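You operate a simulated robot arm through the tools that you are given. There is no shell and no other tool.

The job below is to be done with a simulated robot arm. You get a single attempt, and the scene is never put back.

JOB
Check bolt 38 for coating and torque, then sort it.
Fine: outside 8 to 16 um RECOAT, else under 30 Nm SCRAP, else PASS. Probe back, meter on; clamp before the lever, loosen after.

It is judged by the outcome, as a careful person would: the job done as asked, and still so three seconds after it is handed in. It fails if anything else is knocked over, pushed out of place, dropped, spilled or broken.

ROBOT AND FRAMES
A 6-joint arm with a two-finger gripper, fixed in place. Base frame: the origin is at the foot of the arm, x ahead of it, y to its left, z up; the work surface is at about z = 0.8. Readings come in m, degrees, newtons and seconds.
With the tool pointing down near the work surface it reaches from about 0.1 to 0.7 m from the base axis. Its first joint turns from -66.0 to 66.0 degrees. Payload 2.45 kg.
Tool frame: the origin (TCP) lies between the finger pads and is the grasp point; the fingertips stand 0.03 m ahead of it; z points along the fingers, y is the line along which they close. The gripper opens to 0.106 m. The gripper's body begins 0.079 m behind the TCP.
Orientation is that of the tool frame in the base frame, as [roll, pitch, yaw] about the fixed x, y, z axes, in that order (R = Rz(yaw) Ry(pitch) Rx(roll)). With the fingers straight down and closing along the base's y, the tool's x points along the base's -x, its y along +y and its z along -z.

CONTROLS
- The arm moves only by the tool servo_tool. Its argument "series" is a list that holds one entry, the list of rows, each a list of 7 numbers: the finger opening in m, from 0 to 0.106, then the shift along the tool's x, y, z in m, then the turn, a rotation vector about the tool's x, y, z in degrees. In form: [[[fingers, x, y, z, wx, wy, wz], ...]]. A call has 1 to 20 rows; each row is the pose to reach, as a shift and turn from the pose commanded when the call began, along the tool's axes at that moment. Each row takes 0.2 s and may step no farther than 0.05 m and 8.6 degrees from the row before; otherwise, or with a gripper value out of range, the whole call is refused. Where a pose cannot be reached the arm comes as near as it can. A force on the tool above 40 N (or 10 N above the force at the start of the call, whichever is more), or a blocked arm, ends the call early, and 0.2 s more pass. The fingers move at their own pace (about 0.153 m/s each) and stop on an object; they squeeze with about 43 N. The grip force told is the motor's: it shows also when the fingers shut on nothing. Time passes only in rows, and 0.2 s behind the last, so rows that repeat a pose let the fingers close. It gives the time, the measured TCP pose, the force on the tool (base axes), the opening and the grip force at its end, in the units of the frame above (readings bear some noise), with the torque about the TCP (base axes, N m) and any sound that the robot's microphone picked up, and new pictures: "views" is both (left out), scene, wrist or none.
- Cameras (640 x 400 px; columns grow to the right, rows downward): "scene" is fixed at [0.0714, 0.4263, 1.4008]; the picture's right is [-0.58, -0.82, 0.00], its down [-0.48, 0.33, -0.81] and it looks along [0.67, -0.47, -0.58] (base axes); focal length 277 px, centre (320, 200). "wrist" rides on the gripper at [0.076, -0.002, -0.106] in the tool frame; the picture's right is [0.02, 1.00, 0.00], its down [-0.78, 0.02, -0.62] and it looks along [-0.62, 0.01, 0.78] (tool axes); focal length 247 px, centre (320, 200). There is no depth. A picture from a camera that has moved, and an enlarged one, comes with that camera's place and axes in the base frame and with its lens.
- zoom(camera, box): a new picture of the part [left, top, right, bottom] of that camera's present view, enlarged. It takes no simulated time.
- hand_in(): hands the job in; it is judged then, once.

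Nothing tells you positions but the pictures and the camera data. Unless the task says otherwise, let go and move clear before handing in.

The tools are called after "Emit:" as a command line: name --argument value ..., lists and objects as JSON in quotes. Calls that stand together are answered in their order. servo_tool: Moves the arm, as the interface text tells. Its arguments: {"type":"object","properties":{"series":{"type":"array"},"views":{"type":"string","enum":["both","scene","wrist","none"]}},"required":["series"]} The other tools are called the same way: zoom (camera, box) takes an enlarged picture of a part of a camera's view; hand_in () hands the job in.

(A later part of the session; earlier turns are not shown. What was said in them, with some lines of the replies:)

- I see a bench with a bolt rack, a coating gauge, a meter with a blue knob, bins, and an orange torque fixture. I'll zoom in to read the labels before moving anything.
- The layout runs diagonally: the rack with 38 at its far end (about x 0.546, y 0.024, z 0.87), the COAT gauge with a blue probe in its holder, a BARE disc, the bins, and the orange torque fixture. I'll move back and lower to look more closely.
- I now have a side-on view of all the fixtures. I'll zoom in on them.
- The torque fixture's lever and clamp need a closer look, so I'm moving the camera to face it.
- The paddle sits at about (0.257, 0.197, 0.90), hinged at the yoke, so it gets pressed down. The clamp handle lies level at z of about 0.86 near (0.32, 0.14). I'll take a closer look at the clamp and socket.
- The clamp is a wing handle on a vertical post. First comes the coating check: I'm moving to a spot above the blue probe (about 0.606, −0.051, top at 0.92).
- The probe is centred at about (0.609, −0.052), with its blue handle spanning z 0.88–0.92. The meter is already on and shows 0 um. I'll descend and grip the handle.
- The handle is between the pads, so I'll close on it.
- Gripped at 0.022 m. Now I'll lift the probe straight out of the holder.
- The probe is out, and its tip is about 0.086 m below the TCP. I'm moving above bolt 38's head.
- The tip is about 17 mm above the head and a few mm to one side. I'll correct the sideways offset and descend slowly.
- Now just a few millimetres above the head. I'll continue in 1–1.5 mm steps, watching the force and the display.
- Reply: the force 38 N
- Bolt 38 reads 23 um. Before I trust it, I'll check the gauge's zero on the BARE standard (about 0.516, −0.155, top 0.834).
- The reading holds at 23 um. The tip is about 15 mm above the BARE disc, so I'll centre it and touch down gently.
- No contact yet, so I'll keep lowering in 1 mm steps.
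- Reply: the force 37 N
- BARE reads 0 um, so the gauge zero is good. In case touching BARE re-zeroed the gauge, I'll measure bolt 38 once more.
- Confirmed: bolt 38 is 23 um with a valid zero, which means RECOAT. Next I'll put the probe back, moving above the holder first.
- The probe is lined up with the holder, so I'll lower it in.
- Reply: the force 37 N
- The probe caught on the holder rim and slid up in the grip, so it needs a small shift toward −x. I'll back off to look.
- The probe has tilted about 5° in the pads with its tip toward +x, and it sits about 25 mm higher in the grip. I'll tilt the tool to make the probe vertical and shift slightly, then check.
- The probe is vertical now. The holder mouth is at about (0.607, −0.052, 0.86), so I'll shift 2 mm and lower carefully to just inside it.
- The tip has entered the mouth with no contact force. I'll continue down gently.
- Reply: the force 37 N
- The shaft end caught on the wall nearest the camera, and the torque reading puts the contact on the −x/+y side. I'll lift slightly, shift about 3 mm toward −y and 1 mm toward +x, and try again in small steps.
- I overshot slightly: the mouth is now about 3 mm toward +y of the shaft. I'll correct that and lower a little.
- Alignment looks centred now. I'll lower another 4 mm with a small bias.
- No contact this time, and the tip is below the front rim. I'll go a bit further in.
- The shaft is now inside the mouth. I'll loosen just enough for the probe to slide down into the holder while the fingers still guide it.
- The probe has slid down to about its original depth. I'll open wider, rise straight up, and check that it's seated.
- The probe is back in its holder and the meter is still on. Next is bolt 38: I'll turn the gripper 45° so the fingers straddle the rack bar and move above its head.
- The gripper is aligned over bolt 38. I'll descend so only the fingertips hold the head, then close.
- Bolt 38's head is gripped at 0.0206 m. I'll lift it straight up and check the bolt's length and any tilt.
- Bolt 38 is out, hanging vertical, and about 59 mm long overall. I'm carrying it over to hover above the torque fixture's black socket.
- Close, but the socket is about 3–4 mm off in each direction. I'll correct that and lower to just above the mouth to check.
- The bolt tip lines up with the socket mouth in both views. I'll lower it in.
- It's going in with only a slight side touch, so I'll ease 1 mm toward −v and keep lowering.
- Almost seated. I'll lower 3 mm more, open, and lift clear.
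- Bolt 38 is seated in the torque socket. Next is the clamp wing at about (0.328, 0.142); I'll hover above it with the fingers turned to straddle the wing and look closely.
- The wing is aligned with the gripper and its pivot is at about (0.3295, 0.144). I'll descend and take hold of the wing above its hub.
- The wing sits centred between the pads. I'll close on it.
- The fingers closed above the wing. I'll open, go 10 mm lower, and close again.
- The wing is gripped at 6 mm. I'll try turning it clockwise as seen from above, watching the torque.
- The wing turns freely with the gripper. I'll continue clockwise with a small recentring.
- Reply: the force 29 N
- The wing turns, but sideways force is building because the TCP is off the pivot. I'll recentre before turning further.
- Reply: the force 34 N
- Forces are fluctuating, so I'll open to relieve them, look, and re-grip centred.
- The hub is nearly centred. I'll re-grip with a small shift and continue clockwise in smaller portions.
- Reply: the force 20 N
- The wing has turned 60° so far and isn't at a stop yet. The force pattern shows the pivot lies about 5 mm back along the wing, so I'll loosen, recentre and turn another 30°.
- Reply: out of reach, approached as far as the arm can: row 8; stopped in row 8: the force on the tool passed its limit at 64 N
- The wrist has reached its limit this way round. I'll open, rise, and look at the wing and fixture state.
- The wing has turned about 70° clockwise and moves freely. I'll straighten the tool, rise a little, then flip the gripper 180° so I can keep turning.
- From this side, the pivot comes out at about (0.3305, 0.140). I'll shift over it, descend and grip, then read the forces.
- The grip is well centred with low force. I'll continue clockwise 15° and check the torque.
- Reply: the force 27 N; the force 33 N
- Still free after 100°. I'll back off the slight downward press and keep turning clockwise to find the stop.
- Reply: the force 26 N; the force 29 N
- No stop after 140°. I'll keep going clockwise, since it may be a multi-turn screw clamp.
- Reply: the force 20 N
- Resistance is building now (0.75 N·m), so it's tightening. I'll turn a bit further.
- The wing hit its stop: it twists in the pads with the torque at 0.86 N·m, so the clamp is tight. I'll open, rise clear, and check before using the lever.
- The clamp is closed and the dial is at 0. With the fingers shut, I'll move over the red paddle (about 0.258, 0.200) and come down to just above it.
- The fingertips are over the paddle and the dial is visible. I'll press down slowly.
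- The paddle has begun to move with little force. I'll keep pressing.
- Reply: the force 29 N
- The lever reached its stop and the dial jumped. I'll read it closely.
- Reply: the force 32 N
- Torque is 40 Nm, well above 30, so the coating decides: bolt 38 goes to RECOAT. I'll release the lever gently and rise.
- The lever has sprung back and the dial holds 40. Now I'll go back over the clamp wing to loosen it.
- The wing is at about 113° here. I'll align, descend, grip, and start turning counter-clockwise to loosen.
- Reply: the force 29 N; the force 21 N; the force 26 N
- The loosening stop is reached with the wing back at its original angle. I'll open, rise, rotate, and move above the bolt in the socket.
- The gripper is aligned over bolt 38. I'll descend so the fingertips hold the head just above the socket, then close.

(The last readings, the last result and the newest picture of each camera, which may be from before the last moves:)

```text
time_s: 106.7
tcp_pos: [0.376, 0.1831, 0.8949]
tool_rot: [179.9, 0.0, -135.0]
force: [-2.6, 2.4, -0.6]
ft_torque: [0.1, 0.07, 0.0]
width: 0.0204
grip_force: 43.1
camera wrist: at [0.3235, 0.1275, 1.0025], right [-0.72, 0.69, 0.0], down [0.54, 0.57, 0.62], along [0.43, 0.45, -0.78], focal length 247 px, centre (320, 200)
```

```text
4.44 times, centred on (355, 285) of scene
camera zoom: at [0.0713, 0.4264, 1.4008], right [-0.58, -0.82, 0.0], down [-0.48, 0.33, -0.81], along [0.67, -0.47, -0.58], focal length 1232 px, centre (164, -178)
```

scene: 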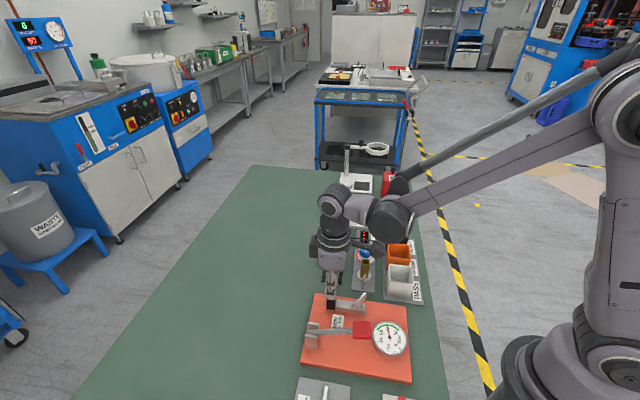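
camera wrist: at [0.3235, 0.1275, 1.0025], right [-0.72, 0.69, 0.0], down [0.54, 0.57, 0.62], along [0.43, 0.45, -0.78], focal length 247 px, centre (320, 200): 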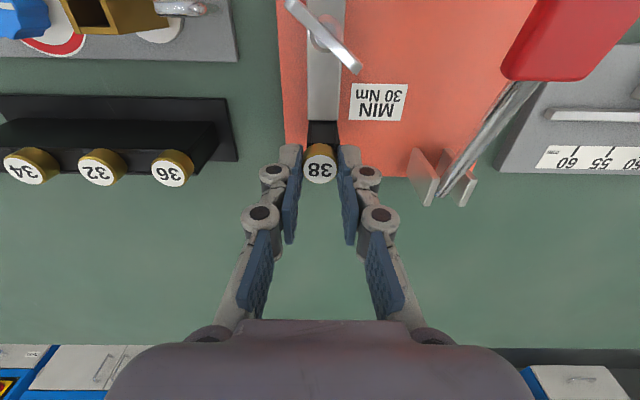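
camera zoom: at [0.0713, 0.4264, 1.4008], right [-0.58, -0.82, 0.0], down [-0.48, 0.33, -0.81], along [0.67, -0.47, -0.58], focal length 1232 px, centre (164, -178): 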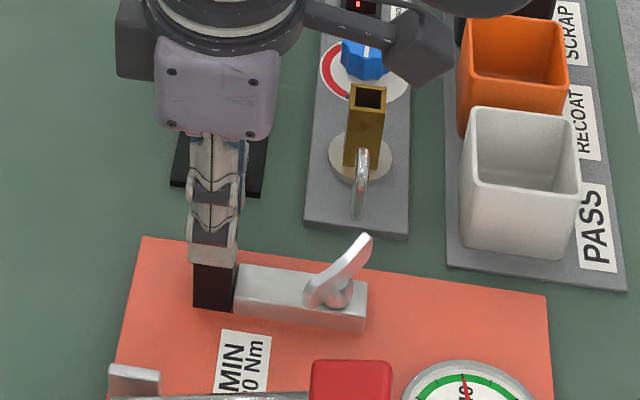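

The head is gripped. I'll lift it straight out, starting slowly to make sure it's free.

Emit:
servo_tool --series '[[[0.015, 0, 0, -0.005, 0, 0, 0], [0.015, 0, 0, -0.012, 0, 0, 0], [0.015, 0, 0, -0.025, 0, 0, 0], [0.015, 0, 0, -0.05, 0, 0, 0], [0.015, 0, 0, -0.085, 0, 0, 0], [0.015, 0, 0, -0.12, 0, 0, 0], [0.015, 0, 0, -0.12, 0, 0, 0]]]'

Emit:
zoom --camera "wrist" --box '[60, 0, 400, 220]'

Emit:
zoom --camera "scene" --box '[310, 200, 430, 320]'

```text
time_s: 108.3
tcp_pos: [0.3747, 0.1832, 1.0174]
tool_rot: [-180.0, 0.0, -135.0]
force: [-1.1, 0.7, -0.9]
ft_torque: [0.01, 0.0, 0.0]
width: 0.0202
grip_force: 42.6
camera wrist: at [0.3222, 0.1271, 1.1238], right [-0.72, 0.69, 0.0], down [0.54, 0.57, 0.62], along [0.43, 0.45, -0.78], focal length 247 px, centre (320, 200)
```

scene: 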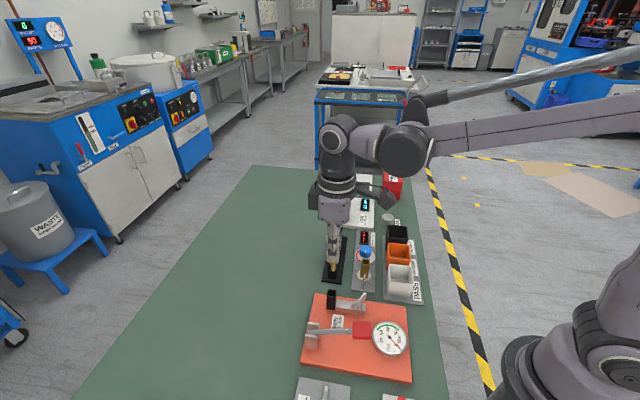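
wrist: 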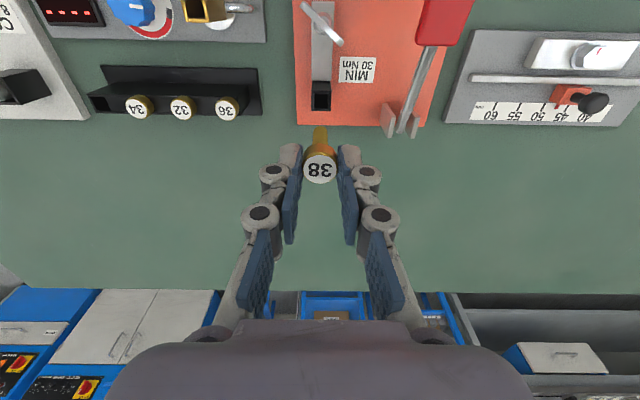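

```text
1.82 times, centred on (230, 110) of wrist
camera zoom: at [0.3222, 0.1271, 1.1238], right [-0.72, 0.69, 0.0], down [0.54, 0.57, 0.62], along [0.43, 0.45, -0.78], focal length 449 px, centre (484, 364)
```

zoom: 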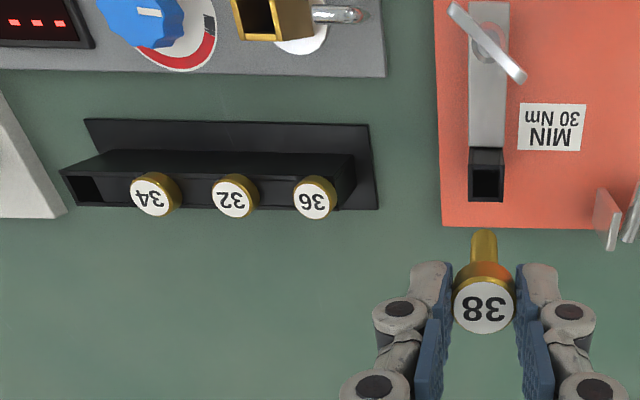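

```text
3.33 times, centred on (370, 260) of scene
camera zoom: at [0.0714, 0.4263, 1.4008], right [-0.58, -0.82, 0.0], down [-0.48, 0.33, -0.81], along [0.67, -0.47, -0.58], focal length 924 px, centre (153, 0)
```

zoom: 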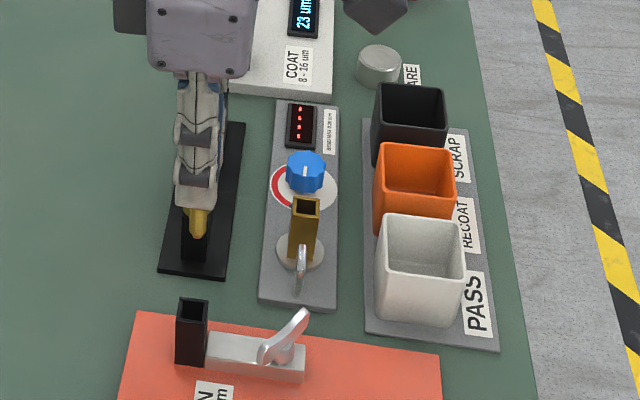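

Bolt 38 came out freely. I'm carrying it over the orange RECOAT bin at a safe height and looking down to centre it.

Emit:
servo_tool --series '[[[0.015, 0.01, -0.01, -0.015, 0, 0, 0], [0.015, 0.035, -0.035, -0.015, 0, 0, 0], [0.015, 0.065, -0.065, -0.015, 0, 0, 0], [0.015, 0.095, -0.095, -0.015, 0, 0, 0], [0.015, 0.125, -0.125, -0.015, 0, 0, 0], [0.015, 0.145, -0.145, -0.015, 0, 0, 0], [0.015, 0.1541, -0.1541, -0.015, 0, 0, 0], [0.015, 0.1541, -0.1541, -0.015, 0, 0, 0]]]'

Emit:
zoom --camera "wrist" --box '[160, 0, 480, 220]'

Emit:
zoom --camera "scene" --box '[340, 190, 440, 310]'

```text
time_s: 110.1
tcp_pos: [0.3756, -0.0351, 1.0307]
tool_rot: [-180.0, 0.1, -134.9]
force: [-0.4, 0.0, -0.3]
ft_torque: [-0.02, 0.01, -0.03]
width: 0.0206
grip_force: 42.8
camera wrist: at [0.3232, -0.0899, 1.1379], right [-0.72, 0.69, 0.0], down [0.54, 0.57, 0.62], along [0.43, 0.45, -0.78], focal length 247 px, centre (320, 200)
```

scene: 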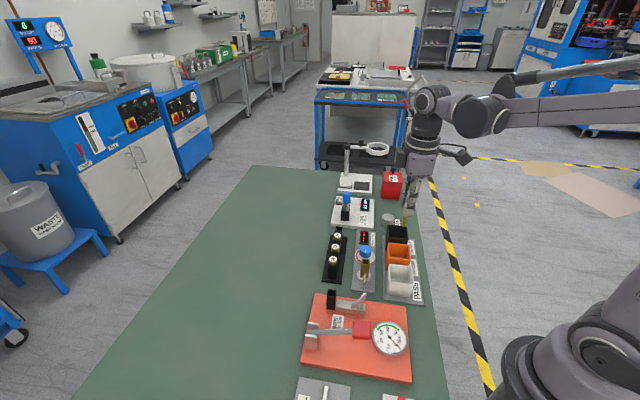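
wrist: 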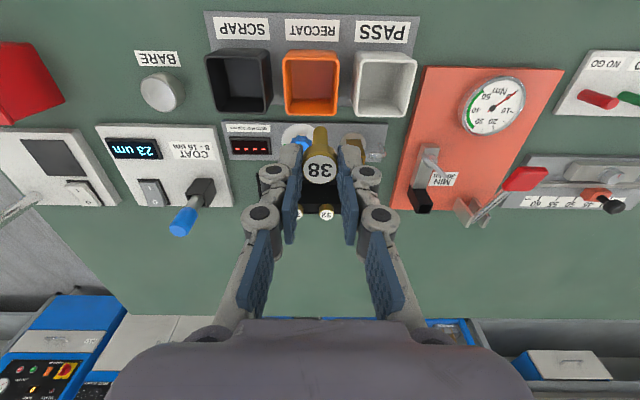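

```text
1.82 times, centred on (320, 110) of wrist
camera zoom: at [0.3232, -0.0899, 1.1379], right [-0.72, 0.69, 0.0], down [0.54, 0.57, 0.62], along [0.43, 0.45, -0.78], focal length 449 px, centre (320, 364)
```

zoom: 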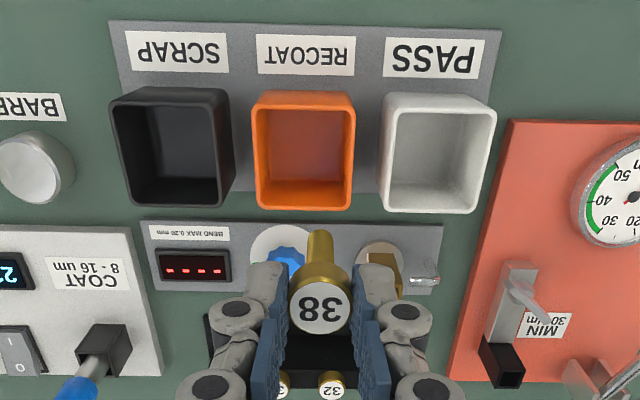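

```text
3.33 times, centred on (390, 250) of scene
camera zoom: at [0.0714, 0.4263, 1.4008], right [-0.58, -0.82, 0.0], down [-0.48, 0.33, -0.81], along [0.67, -0.47, -0.58], focal length 924 px, centre (87, 33)
```

zoom: 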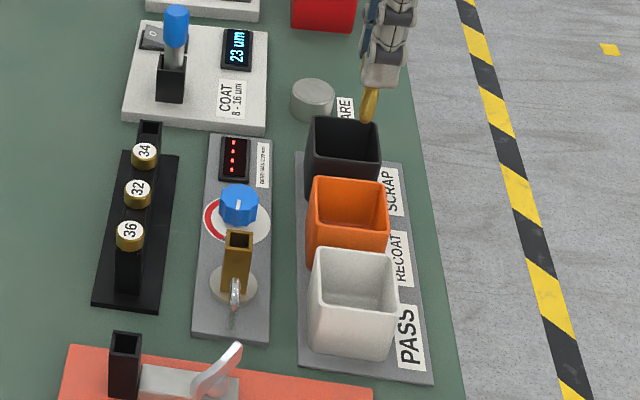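

The labels confirm the orange bin is RECOAT. I'll shift to centre the bolt over it and start lowering.

Emit:
servo_tool --series '[[[0.015, 0.006, -0.0045, 0, 0, 0, 0], [0.015, 0.0125, -0.009, 0, 0, 0, 0], [0.015, 0.0125, -0.009, 0.03, 0, 0, 0], [0.015, 0.0125, -0.009, 0.06, 0, 0, 0], [0.015, 0.0125, -0.009, 0.06, 0, 0, 0]]]'

Emit:
zoom --camera "wrist" --box '[220, 20, 420, 220]'

Emit:
zoom --camera "scene" --box '[360, 200, 430, 300]'

```text
time_s: 111.3
tcp_pos: [0.3749, -0.048, 0.9711]
tool_rot: [-180.0, 0.0, -135.0]
force: [-0.3, -0.7, -0.6]
ft_torque: [0.04, 0.03, -0.03]
width: 0.0206
grip_force: 43.1
camera wrist: at [0.3221, -0.103, 1.078], right [-0.72, 0.69, 0.0], down [0.54, 0.57, 0.62], along [0.43, 0.45, -0.78], focal length 247 px, centre (320, 200)
```

scene: 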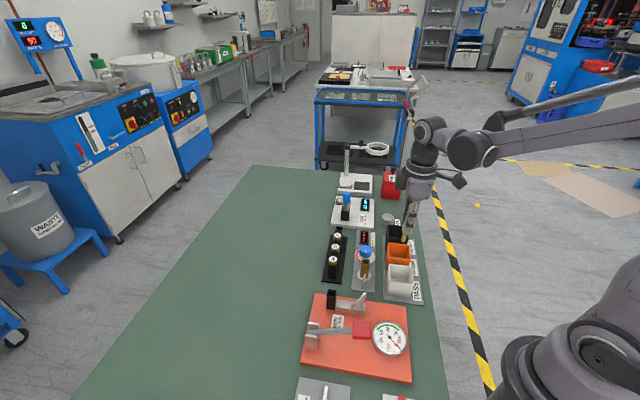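
wrist: 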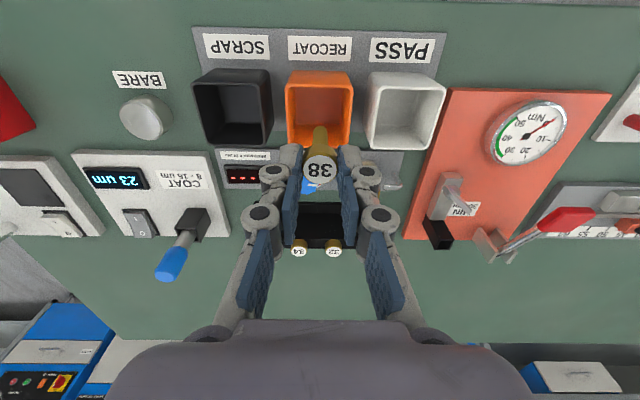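

```text
2.00 times, centred on (320, 120) of wrist
camera zoom: at [0.3221, -0.103, 1.078], right [-0.72, 0.69, 0.0], down [0.54, 0.57, 0.62], along [0.43, 0.45, -0.78], focal length 494 px, centre (320, 360)
```

zoom: 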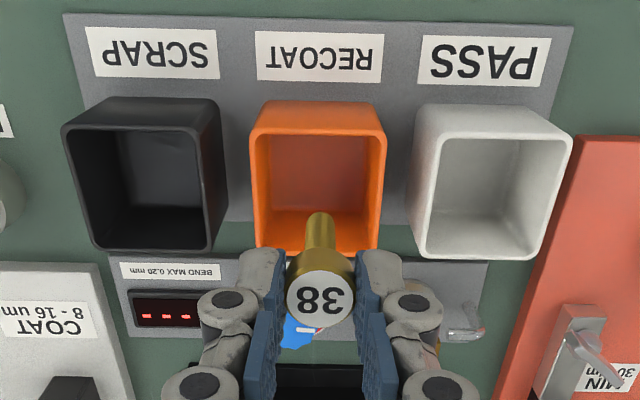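

```text
4.00 times, centred on (395, 250) of scene
camera zoom: at [0.0714, 0.4263, 1.4008], right [-0.58, -0.82, 0.0], down [-0.48, 0.33, -0.81], along [0.67, -0.47, -0.58], focal length 1108 px, centre (20, 0)
```

zoom: 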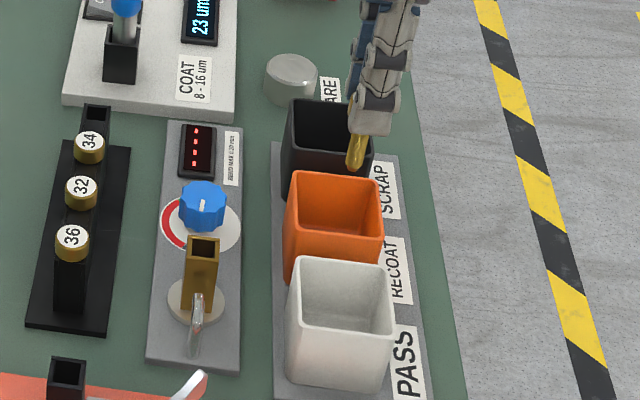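

The bolt is inside the bin opening in both views. I'll lower it in.

Emit:
servo_tool --series '[[[0.015, 0.001, 0, 0.02, 0, 0, 0], [0.015, 0.001, 0, 0.04, 0, 0, 0], [0.015, 0.001, 0, 0.055, 0, 0, 0], [0.015, 0.001, 0, 0.06, 0, 0, 0], [0.015, 0.001, 0, 0.06, 0, 0, 0]]]'

Emit:
zoom --camera "wrist" --box '[220, 20, 420, 220]'

Emit:
zoom --camera "scene" --box '[360, 200, 430, 300]'

```text
time_s: 112.5
tcp_pos: [0.3722, -0.052, 0.9104]
tool_rot: [180.0, 0.0, -134.9]
force: [-0.2, -0.9, 0.6]
ft_torque: [0.01, -0.01, 0.0]
width: 0.0207
grip_force: 43.2
camera wrist: at [0.3197, -0.1076, 1.0171], right [-0.72, 0.69, 0.0], down [0.54, 0.57, 0.62], along [0.43, 0.45, -0.78], focal length 247 px, centre (320, 200)
```

scene: 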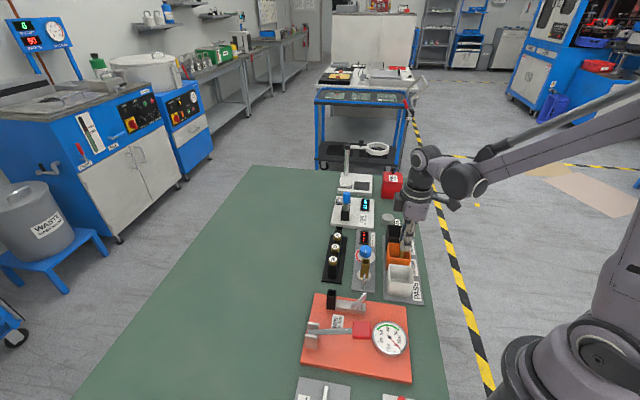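
wrist: 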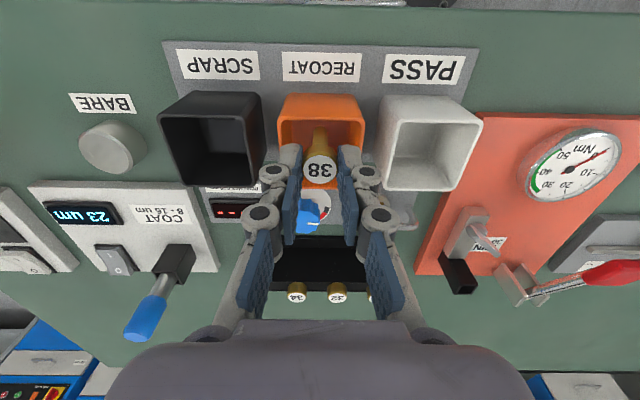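

```text
2.00 times, centred on (320, 120) of wrist
camera zoom: at [0.3197, -0.1076, 1.0171], right [-0.72, 0.69, 0.0], down [0.54, 0.57, 0.62], along [0.43, 0.45, -0.78], focal length 494 px, centre (320, 360)
```

zoom: 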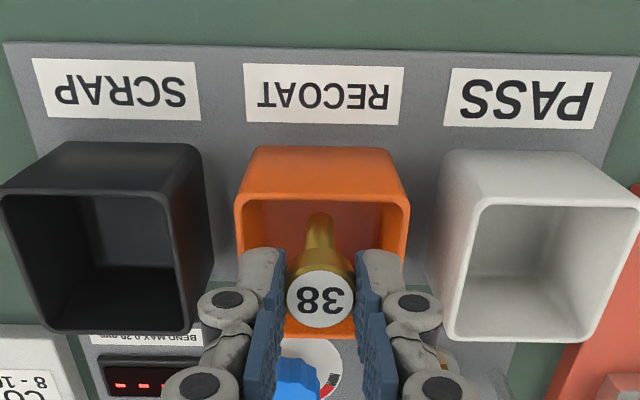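

```text
4.00 times, centred on (395, 250) of scene
camera zoom: at [0.0714, 0.4263, 1.4008], right [-0.58, -0.82, 0.0], down [-0.48, 0.33, -0.81], along [0.67, -0.47, -0.58], focal length 1108 px, centre (20, 0)
```

zoom: 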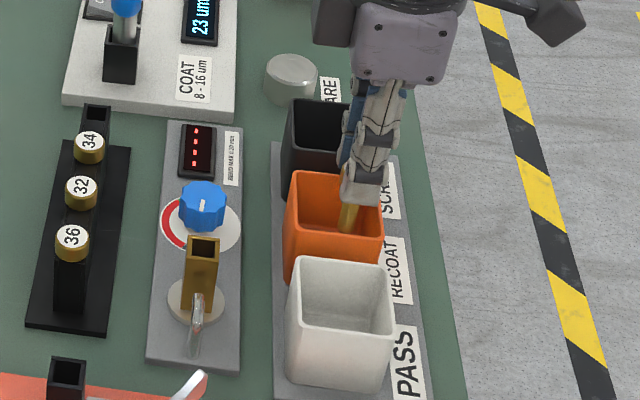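

The bolt is well inside the RECOAT bin. I'll lower a bit more and release it with a small opening.

Emit:
servo_tool --series '[[[0.015, 0, 0, 0.004, 0, 0, 0], [0.015, 0, 0, 0.008, 0, 0, 0], [0.015, 0, 0, 0.011, 0, 0, 0], [0.015, 0, 0, 0.011, 0, 0, 0], [0.022, 0, 0, 0.011, 0, 0, 0], [0.03, 0, 0, 0.011, 0, 0, 0], [0.03, 0, 0, 0.011, 0, 0, 0]]]'

Emit:
zoom --camera "wrist" --box '[220, 20, 420, 220]'

Emit:
zoom --camera "scene" --box '[360, 200, 430, 300]'

```text
time_s: 114.1
tcp_pos: [0.3722, -0.0502, 0.8997]
tool_rot: [-180.0, 0.1, -135.0]
force: [-0.1, -0.3, 0.8]
ft_torque: [0.01, 0.01, -0.01]
width: 0.0299
grip_force: 0.0
camera wrist: at [0.3193, -0.1066, 1.0062], right [-0.72, 0.69, 0.0], down [0.54, 0.57, 0.62], along [0.43, 0.45, -0.78], focal length 247 px, centre (320, 200)
```

scene: 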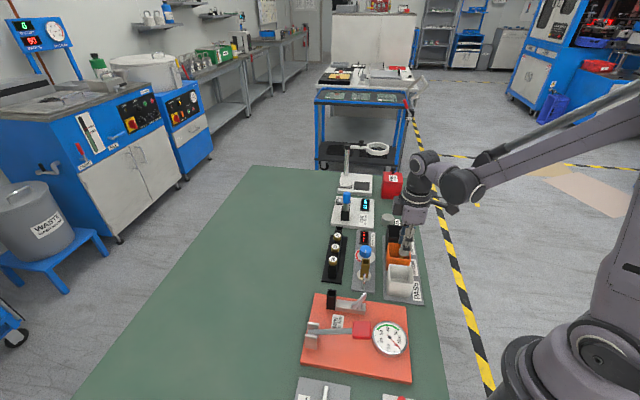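
wrist: 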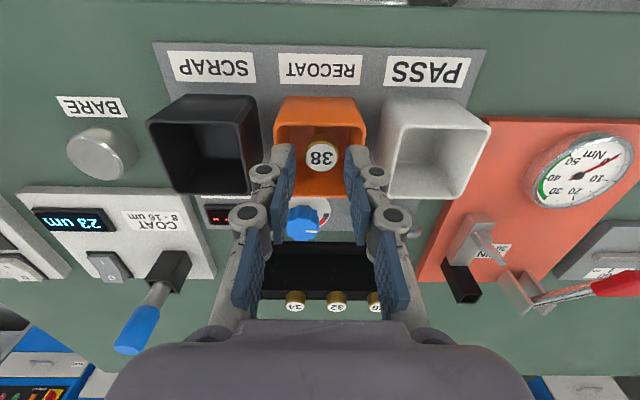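

```text
2.00 times, centred on (320, 120) of wrist
camera zoom: at [0.3193, -0.1066, 1.0062], right [-0.72, 0.69, 0.0], down [0.54, 0.57, 0.62], along [0.43, 0.45, -0.78], focal length 494 px, centre (320, 360)
```

zoom: 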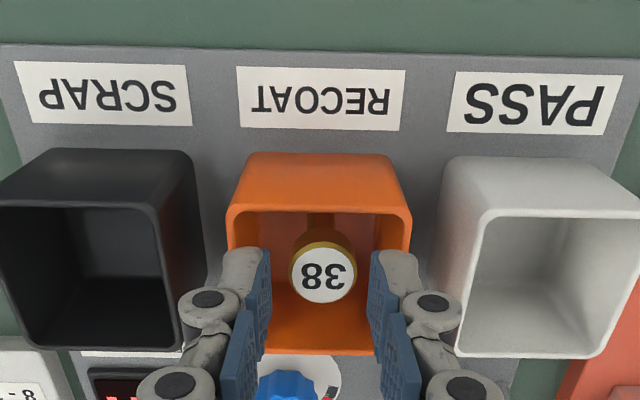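

```text
4.00 times, centred on (395, 250) of scene
camera zoom: at [0.0714, 0.4263, 1.4008], right [-0.58, -0.82, 0.0], down [-0.48, 0.33, -0.81], along [0.67, -0.47, -0.58], focal length 1108 px, centre (20, 0)
```

zoom: 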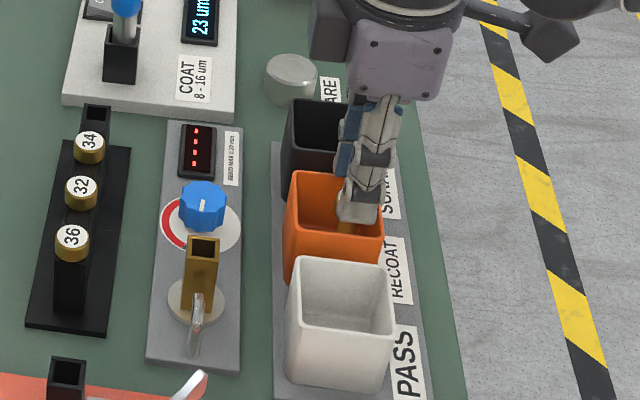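

The bolt is released inside the bin. I'll rise straight up and clear, then check everything.

Emit:
servo_tool --series '[[[0.03, 0, 0, -0.02, 0, 0, 0], [0.03, 0, 0, -0.06, 0, 0, 0], [0.03, 0, 0, -0.11, 0, 0, 0], [0.03, 0, 0, -0.15, 0, 0, 0], [0.04, 0.04, 0, -0.17, 0, 0, 0], [0.04, 0.08, 0, -0.17, 0, 0, 0], [0.04, 0.1, 0, -0.17, 0, 0, 0], [0.04, 0.1, 0, -0.17, 0, 0, 0]]]'

Emit:
zoom --camera "wrist" --box '[120, 20, 520, 270]'

Emit:
zoom --camera "scene" --box '[310, 160, 440, 290]'

Emit:
zoom --camera "scene" --box '[290, 270, 430, 400]'

```text
time_s: 115.9
tcp_pos: [0.3017, -0.1232, 1.0693]
tool_rot: [180.0, 0.0, -135.0]
force: [-0.9, 0.3, -0.3]
ft_torque: [0.02, 0.0, -0.01]
width: 0.0404
grip_force: 0.1
camera wrist: at [0.2489, -0.1781, 1.1756], right [-0.72, 0.69, 0.0], down [0.54, 0.57, 0.62], along [0.43, 0.45, -0.78], focal length 247 px, centre (320, 200)
```

scene: 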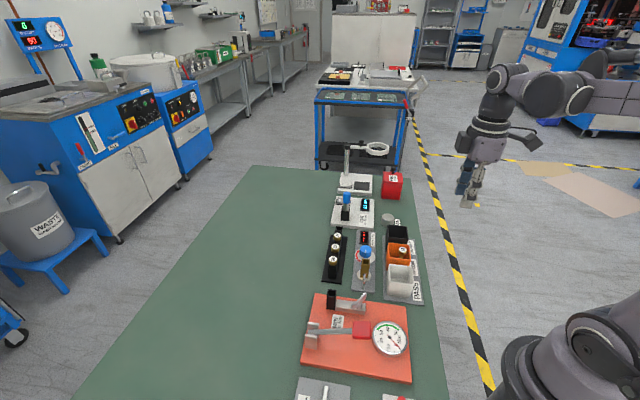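
wrist: 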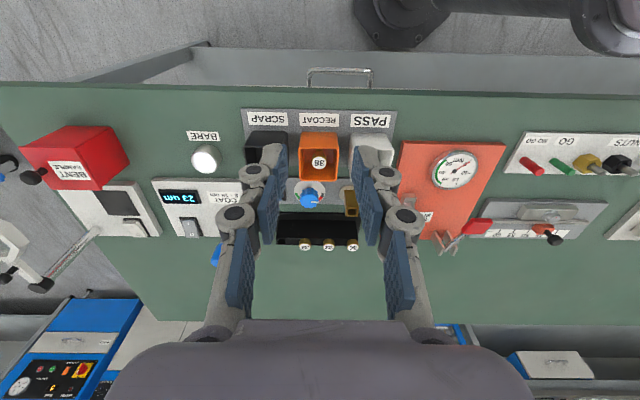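

```text
1.60 times, centred on (320, 145) of wrist
camera zoom: at [0.2489, -0.1781, 1.1756], right [-0.72, 0.69, 0.0], down [0.54, 0.57, 0.62], along [0.43, 0.45, -0.78], focal length 395 px, centre (320, 288)
```

zoom: 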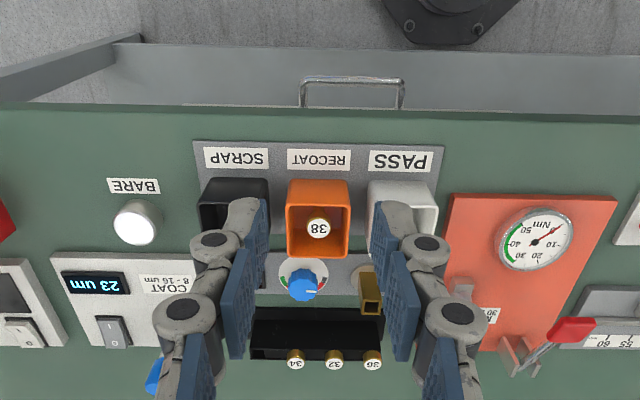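

```text
3.08 times, centred on (375, 225) of scene
camera zoom: at [0.0714, 0.4263, 1.4008], right [-0.58, -0.82, 0.0], down [-0.48, 0.33, -0.81], along [0.67, -0.47, -0.58], focal length 853 px, centre (151, 123)
```

zoom: 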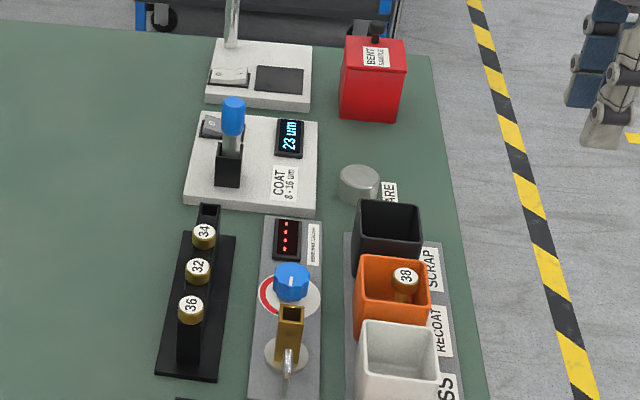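

```text
3.08 times, centred on (360, 335) of scene
camera zoom: at [0.0714, 0.4263, 1.4008], right [-0.58, -0.82, 0.0], down [-0.48, 0.33, -0.81], along [0.67, -0.47, -0.58], focal length 853 px, centre (197, -215)
```

zoom: 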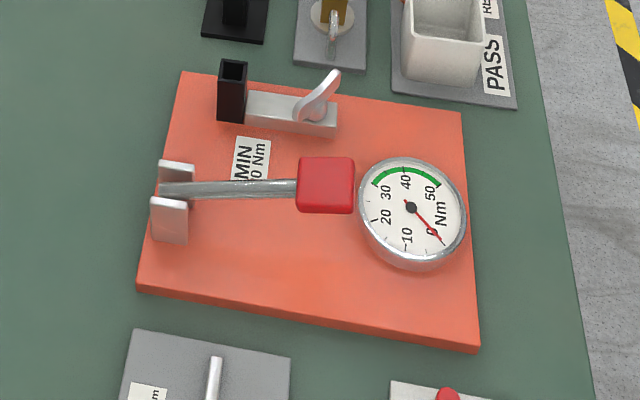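

Bolt 38 is in the orange RECOAT bin. The probe is back in its holder, the meter is on, the clamp is loosened with its socket empty, the lever is up, and the arm is clear. I'm handing it in.

Emit:
hand_in

```text
The job is handed in.
```

Bolt 38 is in the RECOAT bin: its coating is too thick at 23 um, outside the 8 to 16 um range.

| Check | Reading | Limit | Result |
|---|---|---|---|
| Coating | 23 um, measured twice; BARE standard read 0 um | 8 to 16 um | Outside, so RECOAT |
| Torque | 40 Nm | 30 Nm minimum | Fine |

- **Probe and meter:** the probe is back in its holder and the meter is still on. It caught on the holder rim on the way back and took a few tries to seat. It now stands as it did at the start.
- **Clamp and lever:** I turned the clamp to its stop before pressing the lever. Afterwards I loosened it fully, back to its original position. The lever is up and the socket is empty.
- **Everything else:** in the final pictures the other bolts, bins and fixtures are where they were, and the arm is clear.
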